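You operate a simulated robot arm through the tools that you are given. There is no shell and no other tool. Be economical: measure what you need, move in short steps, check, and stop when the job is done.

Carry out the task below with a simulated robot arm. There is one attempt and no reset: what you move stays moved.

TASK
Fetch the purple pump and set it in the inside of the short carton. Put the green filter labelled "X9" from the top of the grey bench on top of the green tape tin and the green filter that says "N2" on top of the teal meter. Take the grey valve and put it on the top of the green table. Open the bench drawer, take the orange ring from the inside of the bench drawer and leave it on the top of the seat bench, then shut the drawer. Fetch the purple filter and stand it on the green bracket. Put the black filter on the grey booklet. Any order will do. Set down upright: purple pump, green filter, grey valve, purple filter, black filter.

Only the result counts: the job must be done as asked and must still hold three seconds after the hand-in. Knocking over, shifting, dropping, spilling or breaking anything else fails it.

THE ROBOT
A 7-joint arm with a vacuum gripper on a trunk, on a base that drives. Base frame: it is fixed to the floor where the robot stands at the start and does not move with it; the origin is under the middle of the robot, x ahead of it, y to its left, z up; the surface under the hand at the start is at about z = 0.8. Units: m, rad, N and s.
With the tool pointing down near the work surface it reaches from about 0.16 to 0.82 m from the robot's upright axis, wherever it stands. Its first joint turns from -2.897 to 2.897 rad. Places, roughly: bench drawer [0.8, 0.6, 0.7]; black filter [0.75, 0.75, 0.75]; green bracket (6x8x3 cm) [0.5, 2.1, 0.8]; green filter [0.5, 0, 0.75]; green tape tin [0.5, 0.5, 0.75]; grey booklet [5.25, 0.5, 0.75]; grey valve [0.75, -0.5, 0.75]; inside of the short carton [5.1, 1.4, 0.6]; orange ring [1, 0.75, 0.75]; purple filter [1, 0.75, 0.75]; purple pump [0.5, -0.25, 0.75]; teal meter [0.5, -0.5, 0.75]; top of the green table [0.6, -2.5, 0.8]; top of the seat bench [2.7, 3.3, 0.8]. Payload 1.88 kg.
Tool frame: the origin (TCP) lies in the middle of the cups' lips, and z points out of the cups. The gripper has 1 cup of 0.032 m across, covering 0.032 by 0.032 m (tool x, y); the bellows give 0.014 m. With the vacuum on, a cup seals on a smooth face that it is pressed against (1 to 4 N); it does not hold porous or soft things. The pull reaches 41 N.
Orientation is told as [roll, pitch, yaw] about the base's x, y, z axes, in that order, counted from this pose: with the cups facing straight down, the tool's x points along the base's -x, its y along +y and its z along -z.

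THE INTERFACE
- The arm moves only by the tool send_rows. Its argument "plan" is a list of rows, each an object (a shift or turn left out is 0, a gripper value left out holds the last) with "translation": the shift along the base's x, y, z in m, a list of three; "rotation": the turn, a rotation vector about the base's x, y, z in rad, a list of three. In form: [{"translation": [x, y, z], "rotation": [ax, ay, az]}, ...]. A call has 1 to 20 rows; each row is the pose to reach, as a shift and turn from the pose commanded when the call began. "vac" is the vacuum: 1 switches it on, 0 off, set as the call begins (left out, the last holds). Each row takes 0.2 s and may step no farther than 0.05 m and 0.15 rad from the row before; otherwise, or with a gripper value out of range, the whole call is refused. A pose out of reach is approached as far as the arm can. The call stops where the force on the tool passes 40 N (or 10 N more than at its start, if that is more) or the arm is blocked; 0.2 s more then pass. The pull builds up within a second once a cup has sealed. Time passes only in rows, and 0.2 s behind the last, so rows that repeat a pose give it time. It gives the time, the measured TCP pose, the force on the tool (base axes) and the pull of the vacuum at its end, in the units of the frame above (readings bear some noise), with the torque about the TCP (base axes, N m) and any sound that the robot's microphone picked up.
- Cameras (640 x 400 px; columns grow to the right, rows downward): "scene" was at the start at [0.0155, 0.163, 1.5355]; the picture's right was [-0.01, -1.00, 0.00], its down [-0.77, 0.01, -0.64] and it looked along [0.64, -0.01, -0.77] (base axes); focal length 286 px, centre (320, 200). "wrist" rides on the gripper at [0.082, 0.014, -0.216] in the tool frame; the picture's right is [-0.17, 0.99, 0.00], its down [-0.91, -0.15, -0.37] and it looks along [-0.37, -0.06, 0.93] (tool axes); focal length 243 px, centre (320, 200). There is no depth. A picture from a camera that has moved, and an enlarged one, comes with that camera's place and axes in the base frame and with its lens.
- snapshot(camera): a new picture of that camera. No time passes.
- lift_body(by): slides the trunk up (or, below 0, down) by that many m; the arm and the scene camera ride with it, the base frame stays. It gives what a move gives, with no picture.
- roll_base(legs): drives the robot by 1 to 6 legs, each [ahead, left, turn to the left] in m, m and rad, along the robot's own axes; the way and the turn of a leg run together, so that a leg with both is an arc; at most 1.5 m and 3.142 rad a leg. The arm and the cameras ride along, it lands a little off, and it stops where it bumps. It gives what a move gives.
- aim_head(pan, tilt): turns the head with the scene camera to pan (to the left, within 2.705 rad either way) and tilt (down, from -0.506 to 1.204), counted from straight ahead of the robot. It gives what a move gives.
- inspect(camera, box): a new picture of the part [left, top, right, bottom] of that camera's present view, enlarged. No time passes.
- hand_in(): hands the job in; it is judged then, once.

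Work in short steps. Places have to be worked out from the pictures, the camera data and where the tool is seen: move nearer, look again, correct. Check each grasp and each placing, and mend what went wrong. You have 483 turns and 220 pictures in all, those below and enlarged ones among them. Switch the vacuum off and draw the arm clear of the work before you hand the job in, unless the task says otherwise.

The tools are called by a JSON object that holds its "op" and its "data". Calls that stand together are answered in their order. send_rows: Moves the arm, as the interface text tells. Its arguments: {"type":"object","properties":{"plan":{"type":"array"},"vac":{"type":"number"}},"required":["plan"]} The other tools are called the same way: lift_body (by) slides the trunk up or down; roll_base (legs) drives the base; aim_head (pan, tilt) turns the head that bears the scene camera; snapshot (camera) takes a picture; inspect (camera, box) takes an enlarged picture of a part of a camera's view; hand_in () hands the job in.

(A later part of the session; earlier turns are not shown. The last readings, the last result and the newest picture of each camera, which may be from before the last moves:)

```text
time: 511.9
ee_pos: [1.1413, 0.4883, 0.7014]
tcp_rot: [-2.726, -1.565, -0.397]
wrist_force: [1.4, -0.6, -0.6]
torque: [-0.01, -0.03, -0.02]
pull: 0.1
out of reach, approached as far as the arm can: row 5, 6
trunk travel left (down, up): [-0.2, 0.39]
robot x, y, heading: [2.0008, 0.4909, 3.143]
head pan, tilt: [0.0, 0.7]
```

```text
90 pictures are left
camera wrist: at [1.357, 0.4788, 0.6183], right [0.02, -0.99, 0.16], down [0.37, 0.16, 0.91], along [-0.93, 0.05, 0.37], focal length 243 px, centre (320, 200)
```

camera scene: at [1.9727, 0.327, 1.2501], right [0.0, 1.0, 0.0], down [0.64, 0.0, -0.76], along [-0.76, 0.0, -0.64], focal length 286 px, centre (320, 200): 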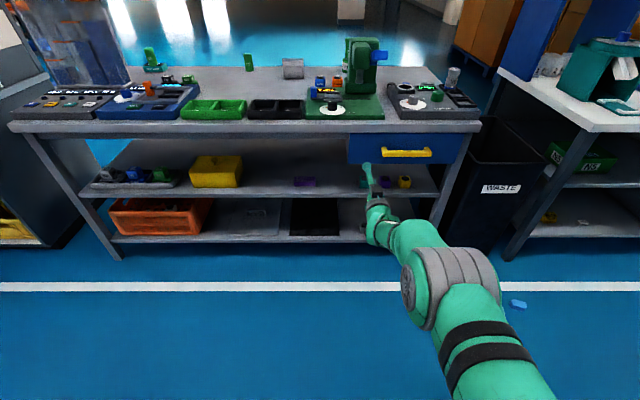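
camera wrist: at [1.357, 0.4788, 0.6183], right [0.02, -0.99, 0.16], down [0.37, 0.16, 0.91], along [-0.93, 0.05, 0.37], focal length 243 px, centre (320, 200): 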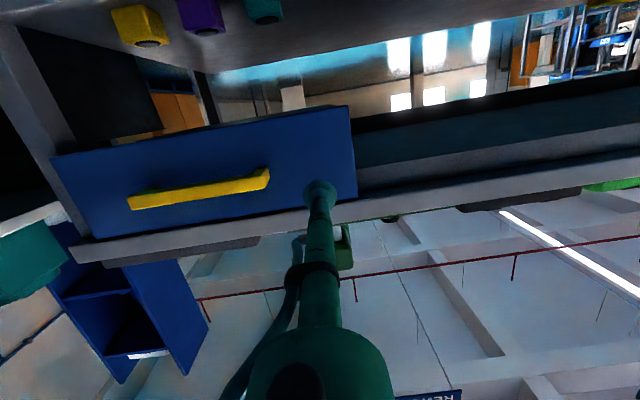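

The tool is horizontal and aimed at a free part of the face. I advance with vacuum on, in small steps near contact.

{"op": "send_rows", "data": {"plan": [{"translation": [-0.03, 0, 0]}, {"translation": [-0.06, 0, 0]}, {"translation": [-0.08, 0, 0]}, {"translation": [-0.09, 0, 0]}, {"translation": [-0.096, 0, 0]}, {"translation": [-0.102, 0, 0]}, {"translation": [-0.108, 0, 0]}, {"translation": [-0.114, 0, 0]}, {"translation": [-0.12, 0, 0]}], "vac": 1}}

{"op": "inspect", "data": {"camera": "wrist", "box": [220, 100, 420, 260]}}

```text
time: 513.9
ee_pos: [1.0208, 0.4891, 0.7027]
tcp_rot: [-2.698, -1.567, -0.426]
wrist_force: [-4.8, 0.2, 2.4]
torque: [-0.04, -0.07, -0.29]
pull: 40.3
trunk travel left (down, up): [-0.2, 0.39]
robot x, y, heading: [2.0013, 0.488, 3.138]
head pan, tilt: [0.0, 0.7]
```

```text
2.50 times, centred on (320, 180) of wrist
camera zoom: at [1.2368, 0.4791, 0.6191], right [0.02, -0.99, 0.16], down [0.38, 0.16, 0.91], along [-0.93, 0.05, 0.37], focal length 606 px, centre (320, 250)
```

zoom: 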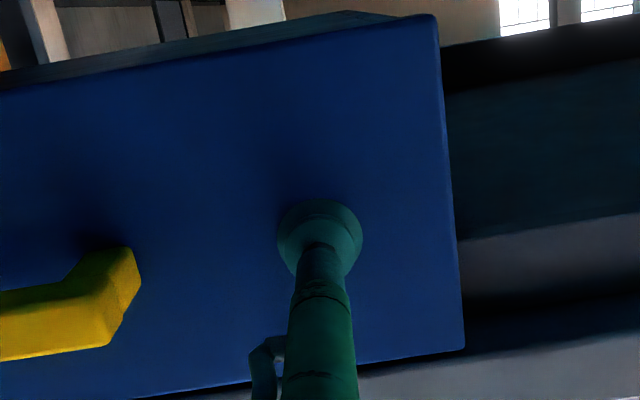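

Sealed on the drawer face at x=1.02. I pull it out gently.

{"op": "send_rows", "data": {"plan": [{"translation": [0.01, 0, 0]}, {"translation": [0.025, 0, 0]}, {"translation": [0.04, 0, 0]}, {"translation": [0.055, 0, 0]}, {"translation": [0.07, 0, 0]}, {"translation": [0.085, 0, 0]}, {"translation": [0.1, 0, 0]}]}}

{"op": "snapshot", "data": {"camera": "scene"}}

```text
time: 515.5
ee_pos: [1.1216, 0.4896, 0.7024]
tcp_rot: [-2.61, -1.567, -0.514]
wrist_force: [-0.2, 0.0, 6.7]
torque: [-0.04, -0.1, -0.3]
pull: 40.4
trunk travel left (down, up): [-0.2, 0.39]
robot x, y, heading: [1.9966, 0.4916, 3.137]
head pan, tilt: [0.0, 0.7]
```

```text
88 pictures are left
camera scene: at [1.9732, 0.327, 1.2501], right [0.0, 1.0, 0.0], down [0.64, 0.0, -0.77], along [-0.77, 0.0, -0.64], focal length 286 px, centre (320, 200)
```

scene: 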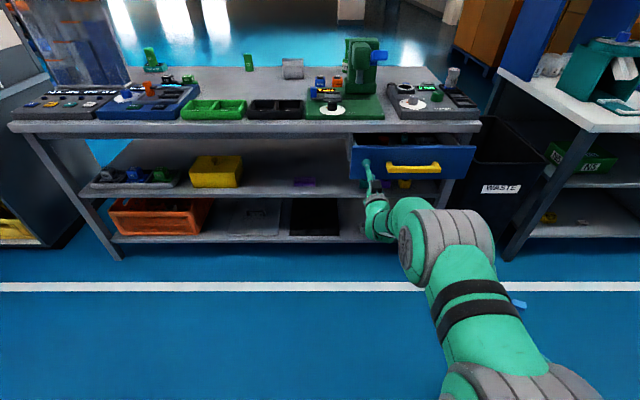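

The drawer opens. I pull further by backing the base 6 cm, then a little with the arm.

{"op": "roll_base", "data": {"legs": [[-0.06, 0, 0]]}}

{"op": "send_rows", "data": {"plan": [{"translation": [0.012, 0, 0]}, {"translation": [0.024, 0, 0]}, {"translation": [0.036, 0, 0]}, {"translation": [0.048, 0, 0]}]}}

{"op": "snapshot", "data": {"camera": "scene"}}

```text
time: 516.5
ee_pos: [1.1606, 0.505, 0.6987]
tcp_rot: [-0.767, -1.569, -2.382]
wrist_force: [-0.2, -13.4, -1.4]
torque: [-0.23, 0.03, -0.04]
pull: 40.9
trunk travel left (down, up): [-0.2, 0.39]
robot x, y, heading: [2.0395, 0.489, 3.119]
head pan, tilt: [0.0, 0.7]
```

```text
time: 517.5
ee_pos: [1.2076, 0.5042, 0.7]
tcp_rot: [-0.44, -1.569, -2.706]
wrist_force: [-1.3, -2.0, -1.0]
torque: [-0.11, 0.05, 0.07]
pull: 40.3
trunk travel left (down, up): [-0.2, 0.39]
robot x, y, heading: [2.0379, 0.4862, 3.118]
head pan, tilt: [0.0, 0.7]
```

```text
87 pictures are left
camera scene: at [2.0061, 0.3235, 1.2501], right [0.02, 1.0, 0.0], down [0.64, -0.02, -0.76], along [-0.76, 0.02, -0.64], focal length 286 px, centre (320, 200)
```

scene: 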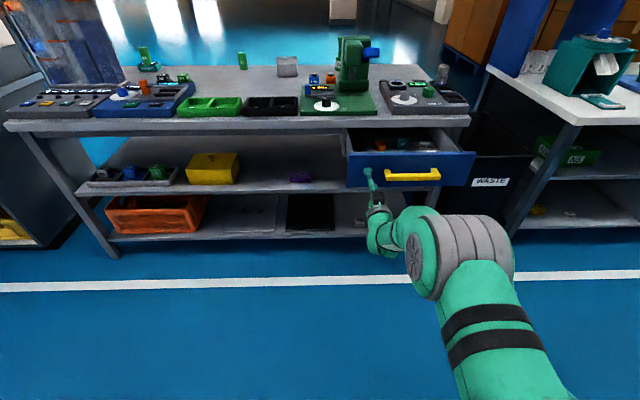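

Drawer is open ~0.19 m. Look inside.

{"op": "inspect", "data": {"camera": "scene", "box": [330, 115, 490, 205]}}

```text
4.00 times, centred on (410, 160) of scene
camera zoom: at [2.0061, 0.3235, 1.2501], right [0.02, 1.0, 0.0], down [0.64, -0.02, -0.76], along [-0.76, 0.02, -0.64], focal length 1146 px, centre (-40, 360)
```

zoom: 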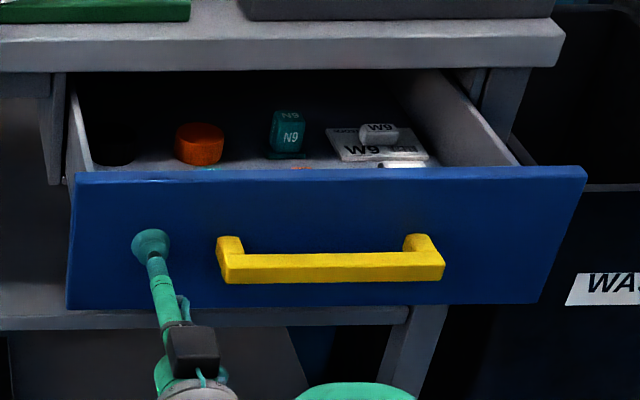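

The orange item is near x≈1.01, still close under the bench edge; I pull further with the arm.

{"op": "send_rows", "data": {"plan": [{"translation": [0.012, 0, 0]}, {"translation": [0.024, 0, 0]}, {"translation": [0.036, 0, 0]}, {"translation": [0.048, 0, 0]}, {"translation": [0.06, 0, 0]}, {"translation": [0.072, 0, 0]}, {"translation": [0.084, 0, 0]}]}}

{"op": "inspect", "data": {"camera": "scene", "box": [330, 115, 490, 205]}}

```text
time: 519.0
ee_pos: [1.2916, 0.504, 0.6985]
tcp_rot: [-0.59, -1.568, -2.557]
wrist_force: [-0.8, -1.7, -0.7]
torque: [0.08, 0.08, 0.03]
pull: 41.5
trunk travel left (down, up): [-0.2, 0.39]
robot x, y, heading: [2.0335, 0.4876, 3.113]
head pan, tilt: [0.0, 0.7]
```

```text
4.00 times, centred on (410, 160) of scene
camera zoom: at [2.0062, 0.3236, 1.2501], right [0.02, 1.0, 0.0], down [0.64, -0.02, -0.77], along [-0.76, 0.02, -0.64], focal length 1146 px, centre (-40, 360)
```

zoom: 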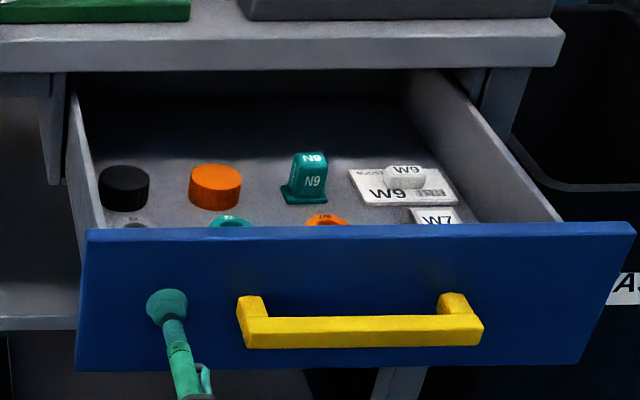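

Drawer is open 0.27 m; I now see an orange ring near its front. I release, retreat slightly and turn the tool back down.

{"op": "send_rows", "data": {"plan": [{"translation": [0, 0, 0]}, {"translation": [0, 0, 0]}, {"translation": [0.005, 0, 0]}, {"translation": [0.03, 0, 0]}, {"translation": [0.045, -0.02, 0], "rotation": [0, -0.1, 0]}, {"translation": [0.055, -0.03, 0.01], "rotation": [0, -0.2, 0]}, {"translation": [0.065, -0.03, 0.02], "rotation": [0, -0.3, 0]}, {"translation": [0.075, -0.03, 0.03], "rotation": [0, -0.4, 0]}, {"translation": [0.085, -0.03, 0.04], "rotation": [0, -0.5, 0]}, {"translation": [0.095, -0.03, 0.05], "rotation": [0, -0.6, 0]}, {"translation": [0.105, -0.03, 0.06], "rotation": [0, -0.7, 0]}, {"translation": [0.115, -0.03, 0.07], "rotation": [0, -0.8, 0]}, {"translation": [0.125, -0.03, 0.08], "rotation": [0, -0.9, 0]}], "vac": 0}}

```text
time: 521.9
ee_pos: [1.4028, 0.4435, 0.7756]
tcp_rot: [0.116, -0.777, 3.123]
wrist_force: [-0.1, 1.5, 0.1]
torque: [-0.14, 0.08, 0.13]
pull: 0.1
out of reach, approached as far as the arm can: row 11, 12, 13
trunk travel left (down, up): [-0.2, 0.39]
robot x, y, heading: [2.0367, 0.4822, 3.12]
head pan, tilt: [0.0, 0.7]
```

Raise the trunk back and finish turning the tool down.

{"op": "lift_body", "data": {"by": 0.3}}

{"op": "send_rows", "data": {"plan": [{"translation": [0, 0, 0], "rotation": [0, -0.1, 0]}, {"translation": [0, 0, 0], "rotation": [0, -0.2, 0]}, {"translation": [0, 0, 0], "rotation": [0, -0.3, 0]}, {"translation": [0, 0, 0], "rotation": [0, -0.4, 0]}, {"translation": [0, 0, 0], "rotation": [0, -0.5, 0]}, {"translation": [0, 0, 0], "rotation": [0, -0.6, 0]}, {"translation": [0, 0, 0], "rotation": [0, -0.7, 0]}, {"translation": [0, 0, 0], "rotation": [0, -0.777, 0]}, {"translation": [0, 0, 0], "rotation": [0, -0.777, 0]}]}}

```text
time: 524.9
ee_pos: [1.4017, 0.4455, 1.0759]
tcp_rot: [0.08, -0.781, -3.123]
wrist_force: [-0.3, 0.1, -0.8]
torque: [0.01, -0.01, 0.02]
pull: 0.0
trunk travel left (down, up): [-0.5, 0.09]
robot x, y, heading: [2.0372, 0.4862, 3.119]
head pan, tilt: [0.0, 0.7]
```

```text
time: 526.9
ee_pos: [1.4019, 0.445, 1.0757]
tcp_rot: [0.095, -0.004, -3.125]
wrist_force: [0.1, 0.0, -0.1]
torque: [-0.01, 0.0, 0.0]
pull: 0.1
trunk travel left (down, up): [-0.5, 0.09]
robot x, y, heading: [2.0358, 0.4867, 3.123]
head pan, tilt: [0.0, 0.7]
```

Correct the residual roll, then look down at the drawer.

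{"op": "send_rows", "data": {"plan": [{"rotation": [0.05, 0, 0], "translation": [-0.02, 0, 0]}, {"rotation": [0.095, 0, 0], "translation": [-0.04, 0, 0]}, {"rotation": [0.095, 0.004, 0], "translation": [-0.04, 0, 0]}]}}

{"op": "aim_head", "data": {"pan": -0.05, "tilt": 0.75}}

{"op": "snapshot", "data": {"camera": "scene"}}

{"op": "snapshot", "data": {"camera": "wrist"}}

```text
time: 527.6
ee_pos: [1.3608, 0.445, 1.0754]
tcp_rot: [-0.001, -0.009, -3.128]
wrist_force: [0.2, -0.3, -0.3]
torque: [0.03, -0.02, -0.06]
pull: 0.1
trunk travel left (down, up): [-0.5, 0.09]
robot x, y, heading: [2.0357, 0.4865, 3.114]
head pan, tilt: [0.0, 0.7]
```

```text
time: 528.3
ee_pos: [1.3601, 0.4454, 1.0768]
tcp_rot: [-0.002, -0.008, -3.128]
wrist_force: [0.1, 0.5, 0.2]
torque: [0.01, -0.01, -0.02]
pull: 0.1
trunk travel left (down, up): [-0.5, 0.09]
robot x, y, heading: [2.039, 0.4847, 3.117]
head pan, tilt: [-0.051, 0.75]
```

```text
84 pictures are left
camera scene: at [2.0083, 0.3277, 1.5459], right [0.07, 1.0, 0.0], down [0.68, -0.05, -0.73], along [-0.73, 0.05, -0.68], focal length 286 px, centre (320, 200)
```

scene: 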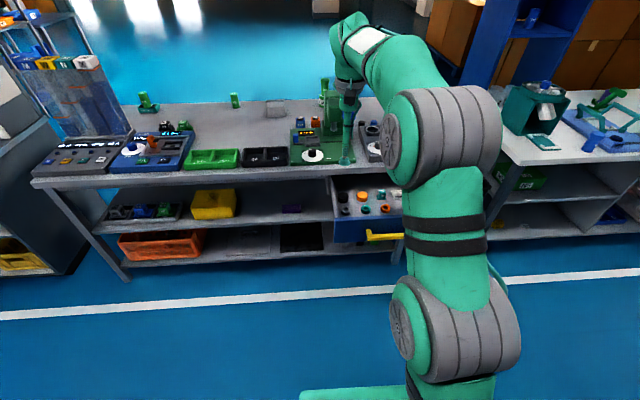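

```text
83 pictures are left
camera wrist: at [1.4452, 0.4315, 1.2911], right [-0.15, -0.99, 0.0], down [-0.91, 0.14, 0.38], along [-0.38, 0.06, -0.92], focal length 243 px, centre (320, 200)
```

wrist: 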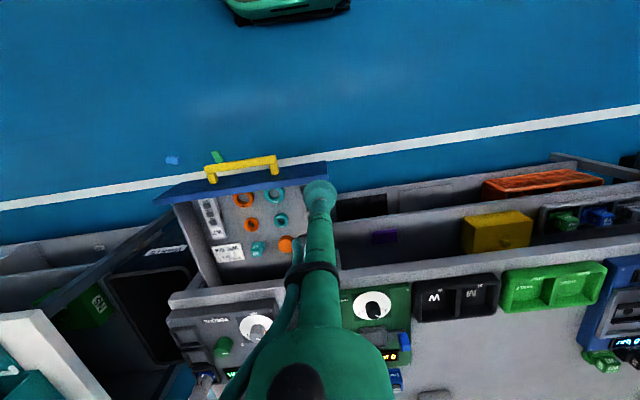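

Zoom on the drawer from the wrist.

{"op": "inspect", "data": {"camera": "wrist", "box": [180, 150, 340, 270]}}

```text
3.33 times, centred on (260, 210) of wrist
camera zoom: at [1.4452, 0.4315, 1.2911], right [-0.15, -0.99, 0.0], down [-0.91, 0.14, 0.38], along [-0.38, 0.06, -0.92], focal length 809 px, centre (520, 167)
```

zoom: 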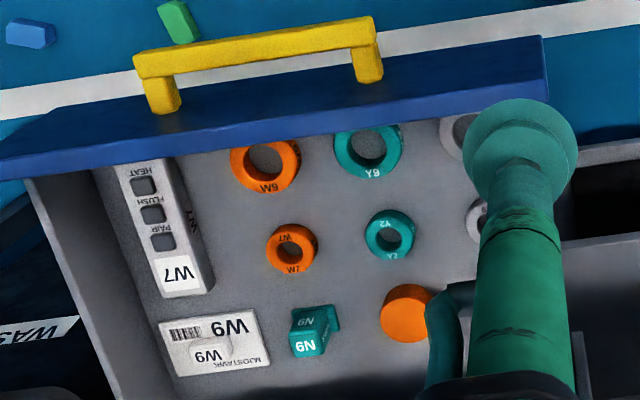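

Two orange rings (large W9, small W7). I need a closer look; I move the tool aside over the drawer.

{"op": "send_rows", "data": {"plan": [{"translation": [-0.02, -0.02, -0.03]}, {"translation": [-0.04, -0.04, -0.06]}, {"translation": [-0.06, -0.04, -0.09]}, {"translation": [-0.06, -0.04, -0.12]}]}}

{"op": "inspect", "data": {"camera": "wrist", "box": [160, 120, 320, 240]}}

```text
time: 529.3
ee_pos: [1.3001, 0.4067, 0.9568]
tcp_rot: [-0.002, -0.009, -3.129]
wrist_force: [0.4, 0.0, -0.2]
torque: [0.02, -0.02, 0.0]
pull: 0.2
trunk travel left (down, up): [-0.5, 0.09]
robot x, y, heading: [2.0364, 0.4862, 3.123]
head pan, tilt: [-0.051, 0.75]
```

```text
3.33 times, centred on (240, 180) of wrist
camera zoom: at [1.385, 0.3925, 1.1712], right [-0.15, -0.99, 0.0], down [-0.91, 0.14, 0.38], along [-0.38, 0.06, -0.92], focal length 809 px, centre (587, 267)
```

zoom: 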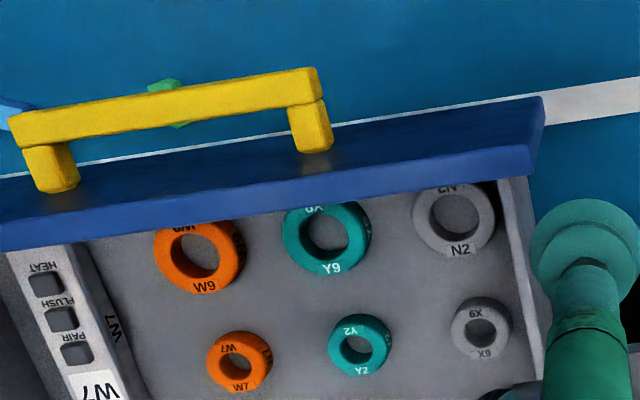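

The large ring's hole (~33 mm) is about the cup's size, the small one's (~21 mm) would be covered. I measure both from nearer.

{"op": "send_rows", "data": {"plan": [{"translation": [-0.01, 0.04, -0.01]}, {"translation": [-0.02, 0.08, -0.02]}, {"translation": [-0.03, 0.12, -0.03]}, {"translation": [-0.04, 0.16, -0.04]}, {"translation": [-0.04, 0.18, -0.05]}, {"translation": [-0.04, 0.18, -0.05]}]}}

{"op": "inspect", "data": {"camera": "wrist", "box": [180, 80, 340, 240]}}

{"op": "inspect", "data": {"camera": "scene", "box": [320, 170, 420, 250]}}

```text
time: 530.7
ee_pos: [1.2615, 0.5857, 0.9067]
tcp_rot: [0.001, -0.009, -3.129]
wrist_force: [-0.2, 0.1, -0.5]
torque: [-0.03, -0.02, 0.05]
pull: 0.0
trunk travel left (down, up): [-0.5, 0.09]
robot x, y, heading: [2.0374, 0.4835, 3.119]
head pan, tilt: [-0.051, 0.75]
```

```text
2.50 times, centred on (260, 160) of wrist
camera zoom: at [1.3455, 0.5726, 1.1213], right [-0.15, -0.99, 0.0], down [-0.91, 0.14, 0.38], along [-0.38, 0.06, -0.92], focal length 606 px, centre (470, 300)
```

zoom: 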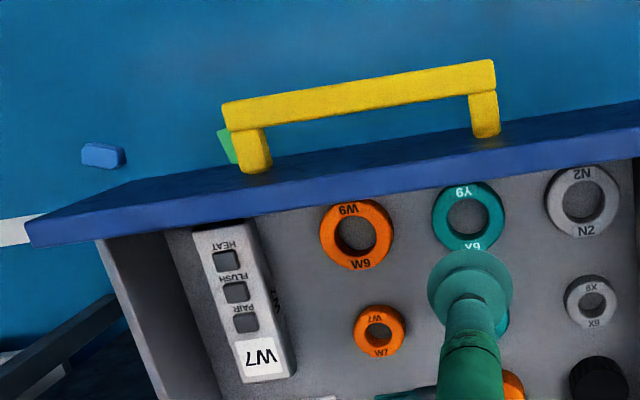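

```text
5.00 times, centred on (370, 210) of scene
camera zoom: at [2.0083, 0.328, 1.5459], right [0.07, 1.0, 0.0], down [0.68, -0.05, -0.73], along [-0.73, 0.05, -0.68], focal length 1432 px, centre (70, 150)
```

zoom: 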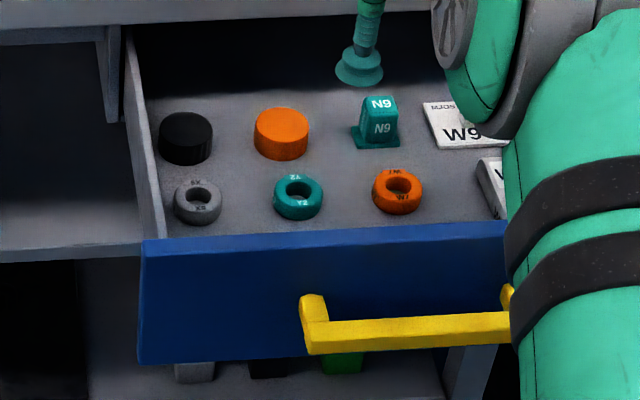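

Only the small ring's hole is clearly coverable; I test-seal on the large ring first, since both are candidates. Move above the large ring (1.231, 0.676).

{"op": "send_rows", "data": {"plan": [{"translation": [-0.01, 0.04, 0], "rotation": [0, 0.009, 0]}, {"translation": [-0.03, 0.08, 0], "rotation": [0, 0.009, 0]}, {"translation": [-0.031, 0.09, -0.03], "rotation": [0, 0.009, 0]}, {"translation": [-0.031, 0.09, -0.07], "rotation": [0, 0.009, 0]}, {"translation": [-0.031, 0.09, -0.11], "rotation": [0, 0.009, 0]}, {"translation": [-0.031, 0.09, -0.15], "rotation": [0, 0.009, 0]}, {"translation": [-0.031, 0.09, -0.15], "rotation": [0, 0.009, 0]}]}}

{"op": "inspect", "data": {"camera": "wrist", "box": [240, 120, 400, 260]}}

```text
time: 532.3
ee_pos: [1.232, 0.6766, 0.7554]
tcp_rot: [-0.003, -0.017, -3.128]
wrist_force: [-0.3, -0.4, -0.2]
torque: [-0.03, 0.01, 0.0]
pull: 0.0
trunk travel left (down, up): [-0.5, 0.09]
robot x, y, heading: [2.0337, 0.4845, 3.121]
head pan, tilt: [-0.051, 0.75]
```

```text
2.86 times, centred on (320, 190) of wrist
camera zoom: at [1.3177, 0.663, 0.9698], right [-0.15, -0.99, 0.0], down [-0.91, 0.14, 0.39], along [-0.39, 0.06, -0.92], focal length 693 px, centre (320, 229)
```

zoom: 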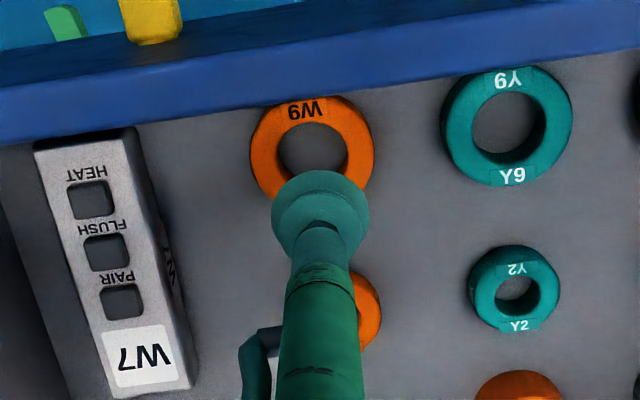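

Centre for the large ring is (1.235, 0.679). I test with a gentle press.

{"op": "send_rows", "data": {"plan": [{"translation": [0.003, 0.0025, -0.02], "rotation": [0, -0.017, 0]}, {"translation": [0.003, 0.0025, -0.04], "rotation": [0, -0.017, 0]}, {"translation": [0.003, 0.0025, -0.052], "rotation": [0, -0.017, 0]}, {"translation": [0.003, 0.0025, -0.058], "rotation": [0, -0.017, 0]}, {"translation": [0.003, 0.0025, -0.062], "rotation": [0, -0.017, 0]}, {"translation": [0.003, 0.0025, -0.066], "rotation": [0, -0.017, 0]}, {"translation": [0.003, 0.0025, -0.066], "rotation": [0, -0.017, 0]}], "vac": 1}}

{"op": "inspect", "data": {"camera": "wrist", "box": [240, 120, 400, 260]}}

```text
time: 533.9
ee_pos: [1.2344, 0.6766, 0.6904]
tcp_rot: [-0.002, -0.001, -3.129]
wrist_force: [0.0, -0.9, 0.6]
torque: [0.01, -0.01, 0.03]
pull: 0.1
trunk travel left (down, up): [-0.5, 0.09]
robot x, y, heading: [2.0351, 0.488, 3.119]
head pan, tilt: [-0.051, 0.75]
```

```text
2.86 times, centred on (320, 190) of wrist
camera zoom: at [1.3162, 0.6645, 0.9061], right [-0.15, -0.99, 0.0], down [-0.92, 0.14, 0.38], along [-0.37, 0.06, -0.93], focal length 693 px, centre (320, 229)
```

zoom: 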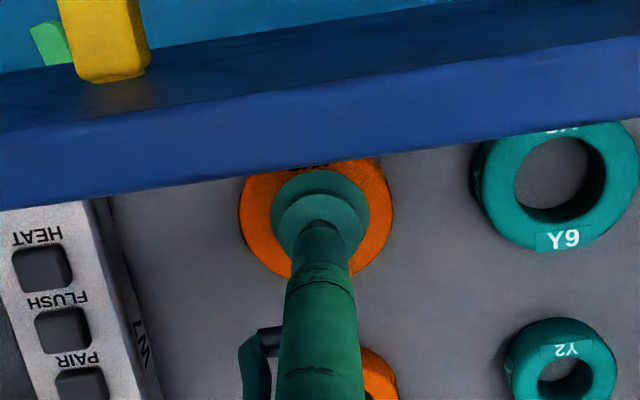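

No contact yet; press down a few mm more.

{"op": "send_rows", "data": {"plan": [{"translation": [0, 0.001, -0.003]}, {"translation": [0, 0.001, -0.006]}, {"translation": [0, 0.001, -0.009]}, {"translation": [0, 0.001, -0.012]}, {"translation": [0, 0.001, -0.012]}]}}

```text
time: 535.1
ee_pos: [1.2328, 0.6778, 0.6785]
tcp_rot: [-0.003, 0.001, -3.127]
wrist_force: [0.1, -0.3, -0.8]
torque: [0.03, -0.01, 0.02]
pull: 0.1
trunk travel left (down, up): [-0.5, 0.09]
robot x, y, heading: [2.0355, 0.4866, 3.116]
head pan, tilt: [-0.051, 0.75]
```

{"op": "inspect", "data": {"camera": "wrist", "box": [240, 120, 400, 260]}}

```text
2.86 times, centred on (320, 190) of wrist
camera zoom: at [1.3157, 0.6653, 0.8938], right [-0.15, -0.99, 0.0], down [-0.92, 0.14, 0.38], along [-0.37, 0.06, -0.93], focal length 693 px, centre (320, 229)
```

zoom: 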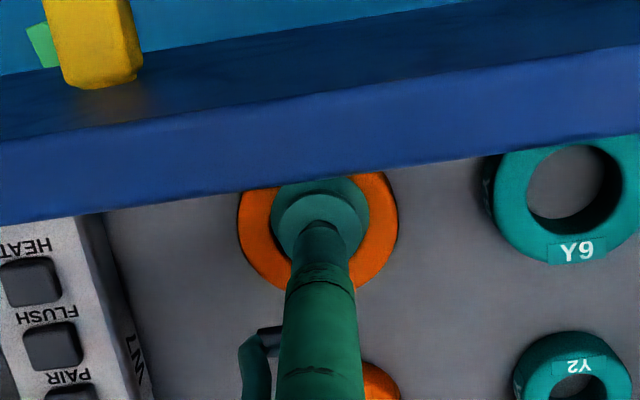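

The cup just slips into the large ring's hole (no contact), so it cannot be held; the small orange ring (W7) must be the one. I move over it.

{"op": "send_rows", "data": {"plan": [{"translation": [0, 0, 0.03]}, {"translation": [0, 0, 0.07]}, {"translation": [-0.03, -0.001, 0.075]}, {"translation": [-0.06, -0.003, 0.075]}, {"translation": [-0.081, -0.004, 0.075]}, {"translation": [-0.081, -0.004, 0.06]}, {"translation": [-0.081, -0.004, 0.06]}]}}

{"op": "inspect", "data": {"camera": "wrist", "box": [240, 120, 400, 260]}}

{"op": "inspect", "data": {"camera": "scene", "box": [320, 170, 420, 250]}}

```text
time: 536.7
ee_pos: [1.2106, 0.6621, 0.7461]
tcp_rot: [-0.001, -0.003, -3.127]
wrist_force: [0.2, 0.9, 1.4]
torque: [0.0, -0.01, 0.0]
pull: 0.0
out of reach, approached as far as the arm can: row 3, 4, 5, 6, 7
trunk travel left (down, up): [-0.5, 0.09]
robot x, y, heading: [2.0386, 0.4849, 3.113]
head pan, tilt: [-0.051, 0.75]
```

```text
2.86 times, centred on (320, 190) of wrist
camera zoom: at [1.2931, 0.6491, 0.9623], right [-0.15, -0.99, 0.0], down [-0.92, 0.14, 0.38], along [-0.37, 0.06, -0.93], focal length 693 px, centre (320, 229)
```

zoom: 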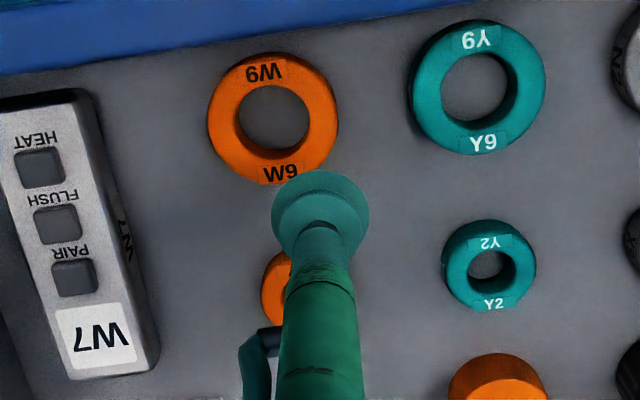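

```text
5.00 times, centred on (370, 210) of scene
camera zoom: at [2.0089, 0.328, 1.5459], right [0.08, 1.0, 0.0], down [0.68, -0.05, -0.73], along [-0.73, 0.05, -0.68], focal length 1432 px, centre (70, 150)
```

zoom: 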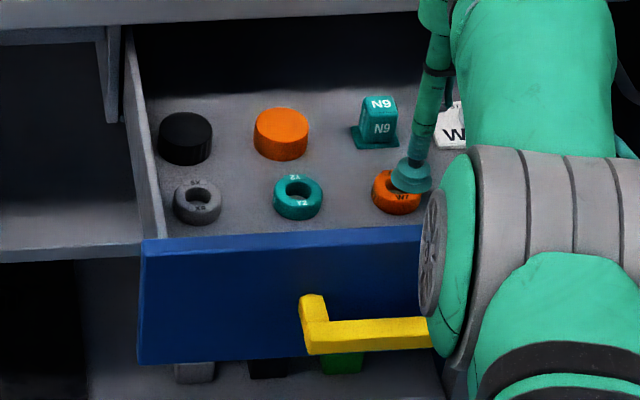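

Out of arm's reach; I lift clear, drive 0.2 m forward, and try again.

{"op": "send_rows", "data": {"plan": [{"translation": [0, 0, 0.04]}, {"translation": [0, 0, 0.08]}, {"translation": [0.03, 0, 0.12]}, {"translation": [0.07, 0, 0.15]}, {"translation": [0.11, 0, 0.16]}, {"translation": [0.14, 0, 0.16]}]}}

{"op": "roll_base", "data": {"legs": [[0.2, 0, 0.025]]}}

{"op": "snapshot", "data": {"camera": "wrist"}}

```text
time: 538.1
ee_pos: [1.3489, 0.6595, 0.9051]
tcp_rot: [-0.002, -0.001, -3.127]
wrist_force: [-0.2, 0.1, 6.2]
torque: [0.02, -0.04, 0.02]
pull: 0.0
out of reach, approached as far as the arm can: row 2
trunk travel left (down, up): [-0.5, 0.09]
robot x, y, heading: [2.0351, 0.4852, 3.119]
head pan, tilt: [-0.051, 0.75]
```

```text
time: 539.7
ee_pos: [1.1485, 0.6439, 0.9063]
tcp_rot: [-0.001, 0.002, -3.102]
wrist_force: [-0.2, 0.4, -0.2]
torque: [0.04, 0.02, 0.01]
pull: 0.0
trunk travel left (down, up): [-0.5, 0.09]
robot x, y, heading: [1.8372, 0.4865, -3.142]
head pan, tilt: [-0.051, 0.75]
```

```text
73 pictures are left
camera wrist: at [1.2303, 0.6343, 1.1215], right [-0.13, -0.99, 0.0], down [-0.92, 0.12, 0.37], along [-0.37, 0.05, -0.93], focal length 243 px, centre (320, 200)
```

wrist: 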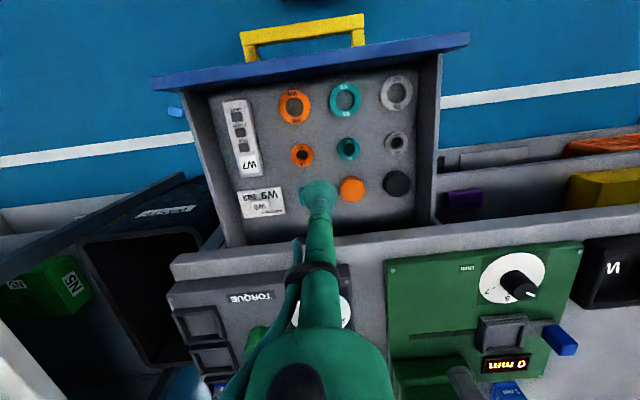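

Small ring at about (1.150, 0.677). Move over and lower to 0.74.

{"op": "send_rows", "data": {"plan": [{"translation": [0.0015, 0.033, 0]}, {"translation": [0.0015, 0.033, -0.04]}, {"translation": [0.0015, 0.033, -0.08]}, {"translation": [0.0015, 0.033, -0.12]}, {"translation": [0.0015, 0.033, -0.16]}, {"translation": [0.0015, 0.033, -0.18]}, {"translation": [0.0015, 0.033, -0.18]}]}}

{"op": "inspect", "data": {"camera": "wrist", "box": [260, 140, 380, 240]}}

```text
time: 541.3
ee_pos: [1.1495, 0.6778, 0.7264]
tcp_rot: [-0.001, 0.0, -3.101]
wrist_force: [-0.9, -1.2, -0.5]
torque: [0.01, -0.01, 0.0]
pull: 0.0
trunk travel left (down, up): [-0.5, 0.09]
robot x, y, heading: [1.8374, 0.4911, -3.142]
head pan, tilt: [-0.051, 0.75]
```

```text
4.00 times, centred on (320, 190) of wrist
camera zoom: at [1.2319, 0.6667, 0.9419], right [-0.13, -0.99, 0.0], down [-0.92, 0.12, 0.38], along [-0.37, 0.05, -0.93], focal length 970 px, centre (320, 240)
```

zoom: 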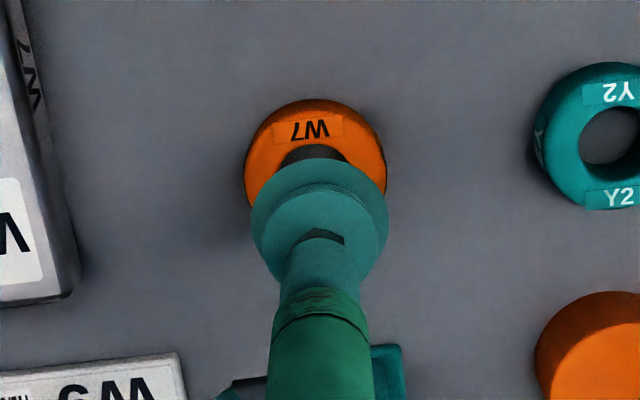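

Aligned (1.1495, 0.679). Descend onto the ring.

{"op": "send_rows", "data": {"plan": [{"translation": [0, 0.001, -0.02]}, {"translation": [0, 0.001, -0.032]}, {"translation": [0, 0.001, -0.038]}, {"translation": [0, 0.001, -0.043]}, {"translation": [0, 0.001, -0.048]}, {"translation": [0, 0.001, -0.053]}, {"translation": [0, 0.001, -0.053]}], "vac": 1}}

{"op": "inspect", "data": {"camera": "wrist", "box": [260, 140, 380, 240]}}

```text
time: 542.9
ee_pos: [1.1491, 0.6799, 0.6731]
tcp_rot: [-0.001, 0.001, -3.102]
wrist_force: [0.0, 0.7, 0.2]
torque: [-0.02, 0.01, -0.03]
pull: 0.0
trunk travel left (down, up): [-0.5, 0.09]
robot x, y, heading: [1.8385, 0.4856, -3.137]
head pan, tilt: [-0.051, 0.75]
```

```text
4.00 times, centred on (320, 190) of wrist
camera zoom: at [1.2323, 0.6681, 0.8884], right [-0.13, -0.99, 0.0], down [-0.92, 0.12, 0.37], along [-0.37, 0.05, -0.93], focal length 970 px, centre (320, 240)
```

zoom: 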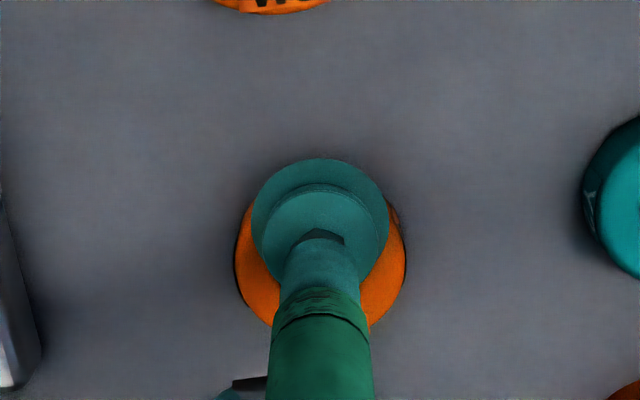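

The ring is ~7 mm further in; I shift and descend.

{"op": "send_rows", "data": {"plan": [{"translation": [0, 0, 0.006]}, {"translation": [-0.0075, 0, 0.006]}, {"translation": [-0.0075, 0, 0.0]}, {"translation": [-0.0075, 0, 0.0]}]}}

{"op": "inspect", "data": {"camera": "wrist", "box": [260, 140, 380, 240]}}

```text
time: 543.9
ee_pos: [1.1419, 0.6792, 0.6728]
tcp_rot: [-0.003, -0.001, -3.101]
wrist_force: [0.5, 0.2, -0.4]
torque: [-0.04, -0.01, -0.01]
pull: 40.5
trunk travel left (down, up): [-0.5, 0.09]
robot x, y, heading: [1.8374, 0.4892, -3.141]
head pan, tilt: [-0.051, 0.75]
```

```text
4.00 times, centred on (320, 190) of wrist
camera zoom: at [1.2245, 0.6682, 0.8887], right [-0.13, -0.99, 0.0], down [-0.92, 0.12, 0.37], along [-0.37, 0.05, -0.93], focal length 970 px, centre (320, 240)
```

zoom: 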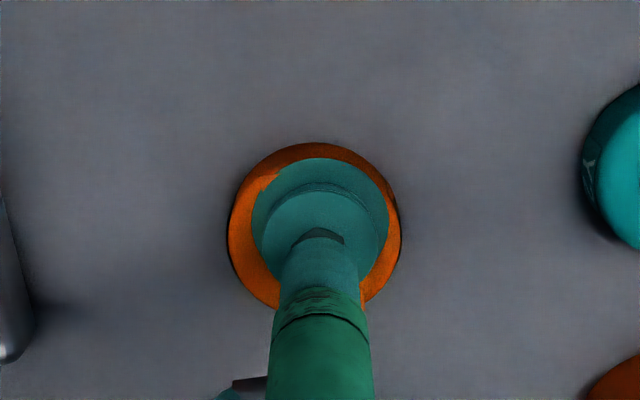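

It sealed on the small ring. My test of the large ring was off-centre and too high, though, so I release here and re-test the large ring properly at (1.227, 0.680) to decide.

{"op": "send_rows", "data": {"plan": [{"translation": [0, 0, 0]}, {"translation": [0, 0, 0]}, {"translation": [0, 0, 0]}, {"translation": [0, 0, 0.005]}, {"translation": [0, 0, 0.03]}, {"translation": [0.03, 0, 0.045]}, {"translation": [0.06, 0, 0.045]}, {"translation": [0.085, 0.001, 0.045]}, {"translation": [0.085, 0.001, 0.02]}, {"translation": [0.085, 0.001, 0.01]}], "vac": 0}}

{"op": "inspect", "data": {"camera": "wrist", "box": [240, 130, 400, 250]}}

```text
time: 546.1
ee_pos: [1.2269, 0.68, 0.6817]
tcp_rot: [0.001, 0.0, -3.102]
wrist_force: [0.1, 0.5, 0.6]
torque: [-0.01, 0.04, -0.01]
pull: 0.0
trunk travel left (down, up): [-0.5, 0.09]
robot x, y, heading: [1.8355, 0.4882, -3.14]
head pan, tilt: [-0.051, 0.75]
```

```text
3.33 times, centred on (320, 190) of wrist
camera zoom: at [1.3093, 0.6692, 0.898], right [-0.13, -0.99, 0.0], down [-0.92, 0.12, 0.37], along [-0.37, 0.05, -0.93], focal length 809 px, centre (320, 233)
```

zoom: 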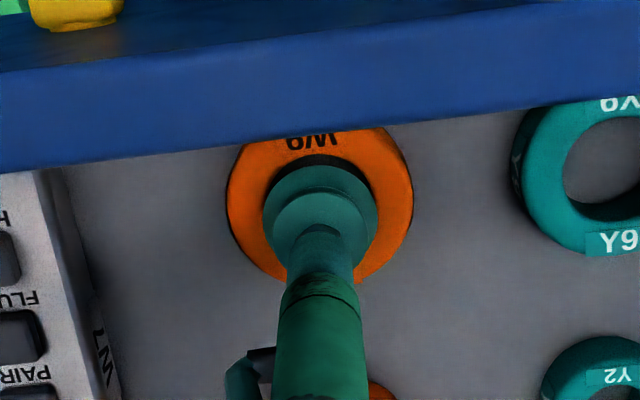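

Centred now; press down slowly.

{"op": "send_rows", "data": {"plan": [{"translation": [0, 0, -0.004]}, {"translation": [0, 0, -0.007]}, {"translation": [0, 0, -0.01]}, {"translation": [0, 0, -0.012]}, {"translation": [0, 0, -0.012]}], "vac": 1}}

{"op": "inspect", "data": {"camera": "wrist", "box": [240, 130, 400, 250]}}

```text
time: 547.3
ee_pos: [1.2265, 0.6793, 0.6723]
tcp_rot: [-0.002, -0.002, -3.102]
wrist_force: [1.4, -1.9, 8.6]
torque: [-0.03, -0.02, -0.02]
pull: 40.6
trunk travel left (down, up): [-0.5, 0.09]
robot x, y, heading: [1.8417, 0.4912, -3.139]
head pan, tilt: [-0.051, 0.75]
```

```text
3.33 times, centred on (320, 190) of wrist
camera zoom: at [1.3094, 0.6692, 0.8875], right [-0.13, -0.99, 0.0], down [-0.92, 0.12, 0.38], along [-0.37, 0.05, -0.93], focal length 809 px, centre (320, 233)
```

zoom: 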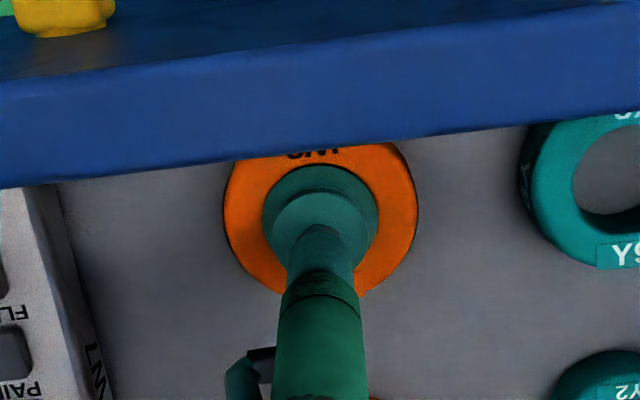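

It seals on the large ring too. The stated rough place [1, 0.75] fits the large ring (closed x≈0.956) and not the small one (≈0.871 → 0.75), and it is the true ring shape. I take the large one: lift.

{"op": "send_rows", "data": {"plan": [{"translation": [0, 0, 0.006]}, {"translation": [0, 0, 0.02]}, {"translation": [0, 0, 0.05]}, {"translation": [0, 0, 0.09]}, {"translation": [0, 0, 0.13]}, {"translation": [0, 0, 0.17]}, {"translation": [0, 0, 0.21]}, {"translation": [0, 0, 0.25]}, {"translation": [0.02, -0.03, 0.28]}, {"translation": [0.05, -0.06, 0.3]}, {"translation": [0.09, -0.09, 0.31]}, {"translation": [0.13, -0.11, 0.31]}, {"translation": [0.17, -0.13, 0.31]}, {"translation": [0.21, -0.15, 0.31]}, {"translation": [0.25, -0.17, 0.31]}, {"translation": [0.28, -0.18, 0.31]}]}}

{"op": "snapshot", "data": {"camera": "wrist"}}

```text
refused: row 11 steps farther than a row can; nothing moved
```

```text
67 pictures are left
camera wrist: at [1.3094, 0.6692, 0.8875], right [-0.13, -0.99, 0.0], down [-0.92, 0.12, 0.38], along [-0.37, 0.05, -0.93], focal length 243 px, centre (320, 200)
```

wrist: 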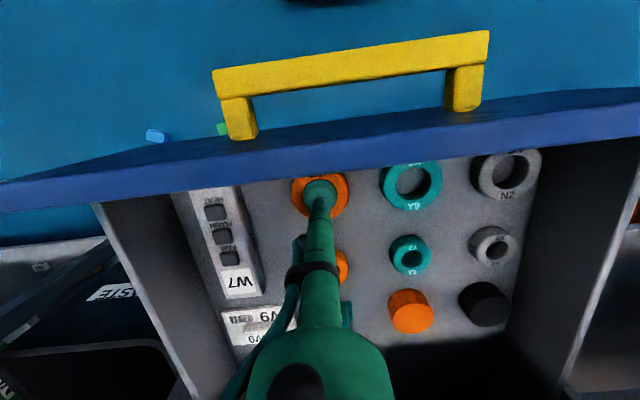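

Resend with smaller steps.

{"op": "send_rows", "data": {"plan": [{"translation": [0, 0, 0.006]}, {"translation": [0, 0, 0.02]}, {"translation": [0, 0, 0.05]}, {"translation": [0, 0, 0.09]}, {"translation": [0, 0, 0.13]}, {"translation": [0, 0, 0.17]}, {"translation": [0, 0, 0.21]}, {"translation": [0, 0, 0.25]}, {"translation": [0.02, -0.02, 0.28]}, {"translation": [0.05, -0.04, 0.3]}, {"translation": [0.085, -0.06, 0.31]}, {"translation": [0.12, -0.08, 0.31]}, {"translation": [0.155, -0.1, 0.31]}, {"translation": [0.19, -0.12, 0.31]}, {"translation": [0.225, -0.14, 0.31]}, {"translation": [0.26, -0.16, 0.31]}, {"translation": [0.285, -0.18, 0.31]}]}}

{"op": "snapshot", "data": {"camera": "wrist"}}

```text
time: 550.9
ee_pos: [1.5119, 0.4991, 0.9789]
tcp_rot: [0.001, -0.001, -3.104]
wrist_force: [-0.4, -0.1, -0.7]
torque: [0.01, -0.01, -0.02]
pull: 40.7
trunk travel left (down, up): [-0.5, 0.09]
robot x, y, heading: [1.8366, 0.4914, -3.138]
head pan, tilt: [-0.051, 0.75]
```

```text
66 pictures are left
camera wrist: at [1.5945, 0.4889, 1.1957], right [-0.13, -0.99, 0.0], down [-0.92, 0.12, 0.37], along [-0.37, 0.05, -0.93], focal length 243 px, centre (320, 200)
```

wrist: 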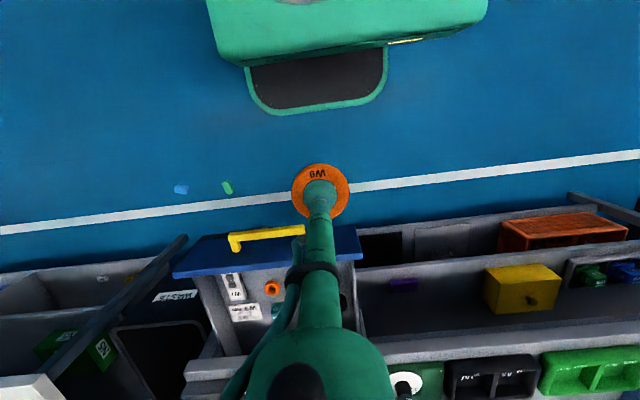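

Ring (W9) in hand. I carry it to the seat bench: north, then turn to face it.

{"op": "roll_base", "data": {"legs": [[0, -1.5, 0], [0, -0.35, 0], [0, 0, -1.57], [0, -0.9, 0]]}}

{"op": "aim_head", "data": {"pan": 0.0, "tilt": 0.65}}

{"op": "snapshot", "data": {"camera": "scene"}}

```text
time: 568.4
ee_pos: [2.7623, 2.6571, 0.9815]
tcp_rot: [-0.002, 0.001, 1.597]
wrist_force: [0.7, -0.8, -0.8]
torque: [0.01, 0.02, 0.05]
pull: 40.5
trunk travel left (down, up): [-0.5, 0.09]
robot x, y, heading: [2.7455, 2.3332, 1.562]
head pan, tilt: [-0.051, 0.75]
```

```text
time: 569.0
ee_pos: [2.7612, 2.6572, 0.9808]
tcp_rot: [0.0, 0.0, 1.594]
wrist_force: [0.3, -0.1, -0.4]
torque: [-0.02, -0.03, 0.0]
pull: 41.0
trunk travel left (down, up): [-0.5, 0.09]
robot x, y, heading: [2.7492, 2.329, 1.556]
head pan, tilt: [0.0, 0.649]
```

```text
65 pictures are left
camera scene: at [2.5819, 2.3601, 1.5544], right [1.0, -0.01, 0.0], down [-0.01, -0.6, -0.8], along [0.01, 0.8, -0.6], focal length 286 px, centre (320, 200)
```

scene: 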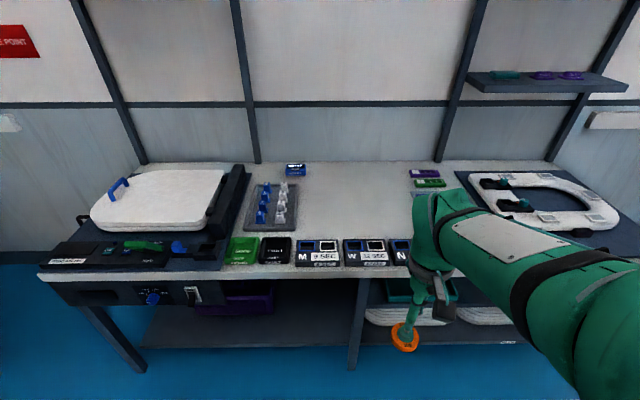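

Free space on the bench at about (2.72, 3.32). I drive 0.28 m closer.

{"op": "roll_base", "data": {"legs": [[0.28, 0, 0]]}}

{"op": "send_rows", "data": {"plan": [{"translation": [0, 0.045, 0]}, {"translation": [-0.01, 0.09, 0]}, {"translation": [-0.02, 0.135, 0]}, {"translation": [-0.03, 0.18, 0]}, {"translation": [-0.04, 0.225, 0]}, {"translation": [-0.04, 0.27, 0]}, {"translation": [-0.04, 0.31, 0]}, {"translation": [-0.04, 0.35, 0]}, {"translation": [-0.04, 0.36, 0]}]}}

{"op": "snapshot", "data": {"camera": "wrist"}}

{"op": "snapshot", "data": {"camera": "scene"}}

```text
time: 571.0
ee_pos: [2.7662, 2.9413, 0.9805]
tcp_rot: [-0.001, -0.001, 1.595]
wrist_force: [0.2, -0.7, 0.2]
torque: [0.0, 0.01, -0.03]
pull: 40.4
trunk travel left (down, up): [-0.5, 0.09]
robot x, y, heading: [2.7489, 2.6115, 1.558]
head pan, tilt: [0.0, 0.649]
```

```text
time: 573.0
ee_pos: [2.7254, 3.3015, 0.9797]
tcp_rot: [0.0, 0.001, 1.595]
wrist_force: [-0.4, -0.5, 0.1]
torque: [-0.02, -0.04, 0.01]
pull: 40.4
trunk travel left (down, up): [-0.5, 0.09]
robot x, y, heading: [2.7506, 2.6149, 1.56]
head pan, tilt: [0.0, 0.649]
```

```text
64 pictures are left
camera wrist: at [2.7137, 3.2186, 1.1957], right [-0.99, 0.14, 0.0], down [0.13, 0.92, 0.37], along [0.05, 0.37, -0.93], focal length 243 px, centre (320, 200)
```

wrist: 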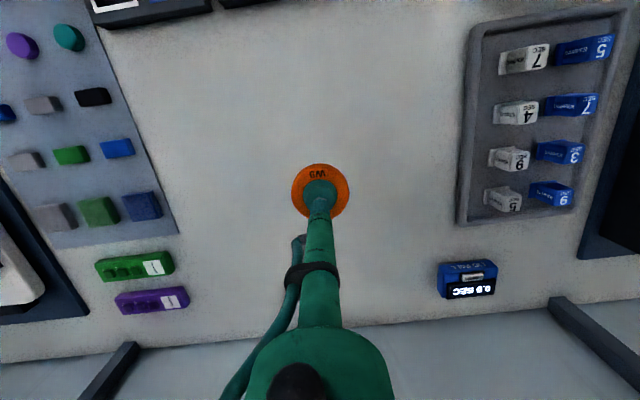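

```text
63 pictures are left
camera scene: at [2.5856, 2.6431, 1.5544], right [1.0, -0.01, 0.0], down [-0.01, -0.6, -0.8], along [0.01, 0.8, -0.6], focal length 286 px, centre (320, 200)
```

scene: 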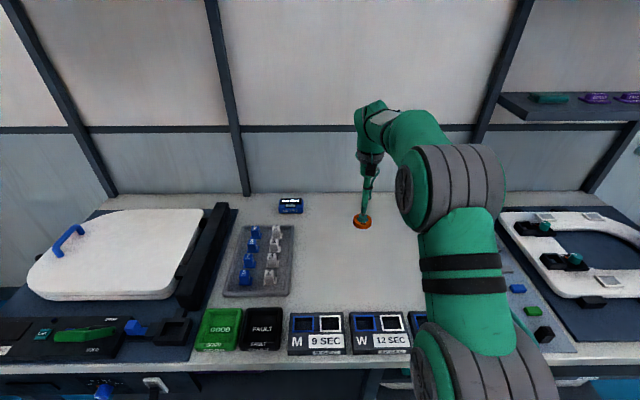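

Clear spot below. I lower to contact.

{"op": "send_rows", "data": {"plan": [{"translation": [0, 0, -0.04]}, {"translation": [0, 0, -0.08]}, {"translation": [0, 0, -0.105]}, {"translation": [0, 0, -0.12]}, {"translation": [0, 0, -0.13]}, {"translation": [0, 0, -0.137]}, {"translation": [0, 0, -0.144]}, {"translation": [0, 0, -0.151]}, {"translation": [0, 0, -0.157]}, {"translation": [0, 0, -0.163]}, {"translation": [0, 0, -0.169]}, {"translation": [0, 0, -0.175]}, {"translation": [0, 0, -0.181]}, {"translation": [0, 0, -0.187]}, {"translation": [0, 0, -0.193]}]}}

```text
time: 575.9
ee_pos: [2.7253, 3.302, 0.8032]
tcp_rot: [-0.001, -0.008, 1.592]
wrist_force: [0.6, -8.9, 15.4]
torque: [0.07, 0.01, -0.04]
pull: 40.8
trunk travel left (down, up): [-0.5, 0.09]
robot x, y, heading: [2.7489, 2.6107, 1.556]
head pan, tilt: [0.0, 0.649]
stopped in row 14: the force on the tool passed its limit at 44 N (the readings are from after the stop); the commanded pose is now the measured one
```

Contact. Release, rise and retract.

{"op": "send_rows", "data": {"plan": [{"translation": [0, 0, 0]}, {"translation": [0, 0, 0]}, {"translation": [0, 0, 0]}, {"translation": [0, 0, 0.006]}, {"translation": [0, 0, 0.03]}, {"translation": [0, 0, 0.07]}, {"translation": [0, 0, 0.11]}, {"translation": [0, 0, 0.15]}, {"translation": [0, -0.03, 0.18]}, {"translation": [0, -0.07, 0.2]}, {"translation": [0, -0.115, 0.2]}, {"translation": [0, -0.16, 0.2]}, {"translation": [0, -0.205, 0.2]}, {"translation": [0, -0.25, 0.2]}, {"translation": [0, -0.295, 0.2]}, {"translation": [0.01, -0.34, 0.2]}, {"translation": [0.02, -0.37, 0.2]}], "vac": 0}}

{"op": "snapshot", "data": {"camera": "scene"}}

```text
time: 579.5
ee_pos: [2.7448, 2.9327, 0.9998]
tcp_rot: [-0.001, -0.006, 1.595]
wrist_force: [-0.5, -0.1, -0.2]
torque: [0.01, 0.02, 0.02]
pull: 0.1
trunk travel left (down, up): [-0.5, 0.09]
robot x, y, heading: [2.7461, 2.6145, 1.559]
head pan, tilt: [0.0, 0.649]
```

```text
62 pictures are left
camera scene: at [2.5857, 2.6425, 1.5544], right [1.0, -0.01, 0.0], down [-0.01, -0.6, -0.8], along [0.01, 0.8, -0.6], focal length 286 px, centre (320, 200)
```

scene: 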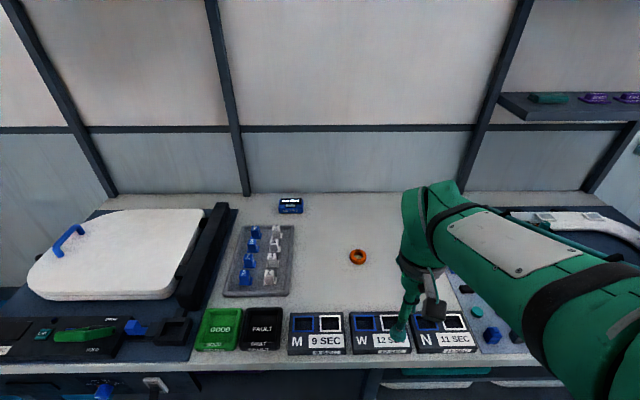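

Ring lies on the seat bench. Now back to the drawer to shut it.

{"op": "roll_base", "data": {"legs": [[-0.28, 0, 0], [0, 0.88, 0], [0, 0, 1.58], [0, 1.5, 0], [0, 0.2, 0]]}}

{"op": "aim_head", "data": {"pan": 0.0, "tilt": 0.75}}

{"op": "snapshot", "data": {"camera": "scene"}}

{"op": "snapshot", "data": {"camera": "wrist"}}

```text
time: 597.8
ee_pos: [1.5689, 0.6232, 0.9995]
tcp_rot: [0.0, -0.008, -3.097]
wrist_force: [-0.1, 0.1, -0.7]
torque: [0.0, 0.03, -0.01]
pull: 0.0
trunk travel left (down, up): [-0.5, 0.09]
robot x, y, heading: [1.8874, 0.6349, -3.134]
head pan, tilt: [0.0, 0.649]
```

```text
time: 598.5
ee_pos: [1.5681, 0.6247, 0.9994]
tcp_rot: [-0.001, -0.005, -3.098]
wrist_force: [0.2, 0.4, 0.7]
torque: [0.0, 0.0, -0.02]
pull: 0.0
trunk travel left (down, up): [-0.5, 0.09]
robot x, y, heading: [1.8848, 0.6355, -3.135]
head pan, tilt: [0.0, 0.75]
```

```text
61 pictures are left
camera scene: at [1.8641, 0.4713, 1.5459], right [-0.01, 1.0, 0.0], down [0.68, 0.0, -0.73], along [-0.73, 0.0, -0.68], focal length 286 px, centre (320, 200)
```

scene: 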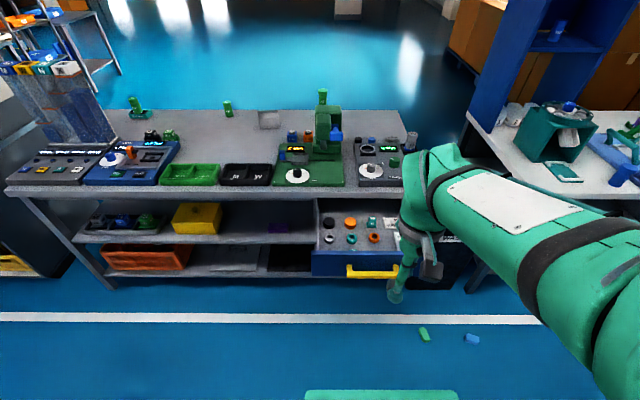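

```text
60 pictures are left
camera wrist: at [1.6519, 0.6132, 1.2148], right [-0.12, -0.99, 0.0], down [-0.92, 0.11, 0.38], along [-0.38, 0.05, -0.92], focal length 243 px, centre (320, 200)
```

wrist: 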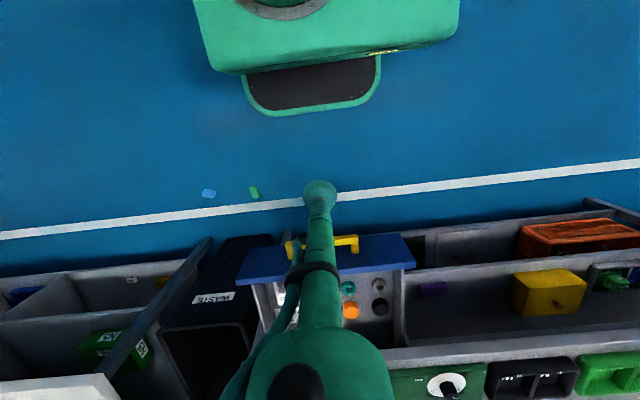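

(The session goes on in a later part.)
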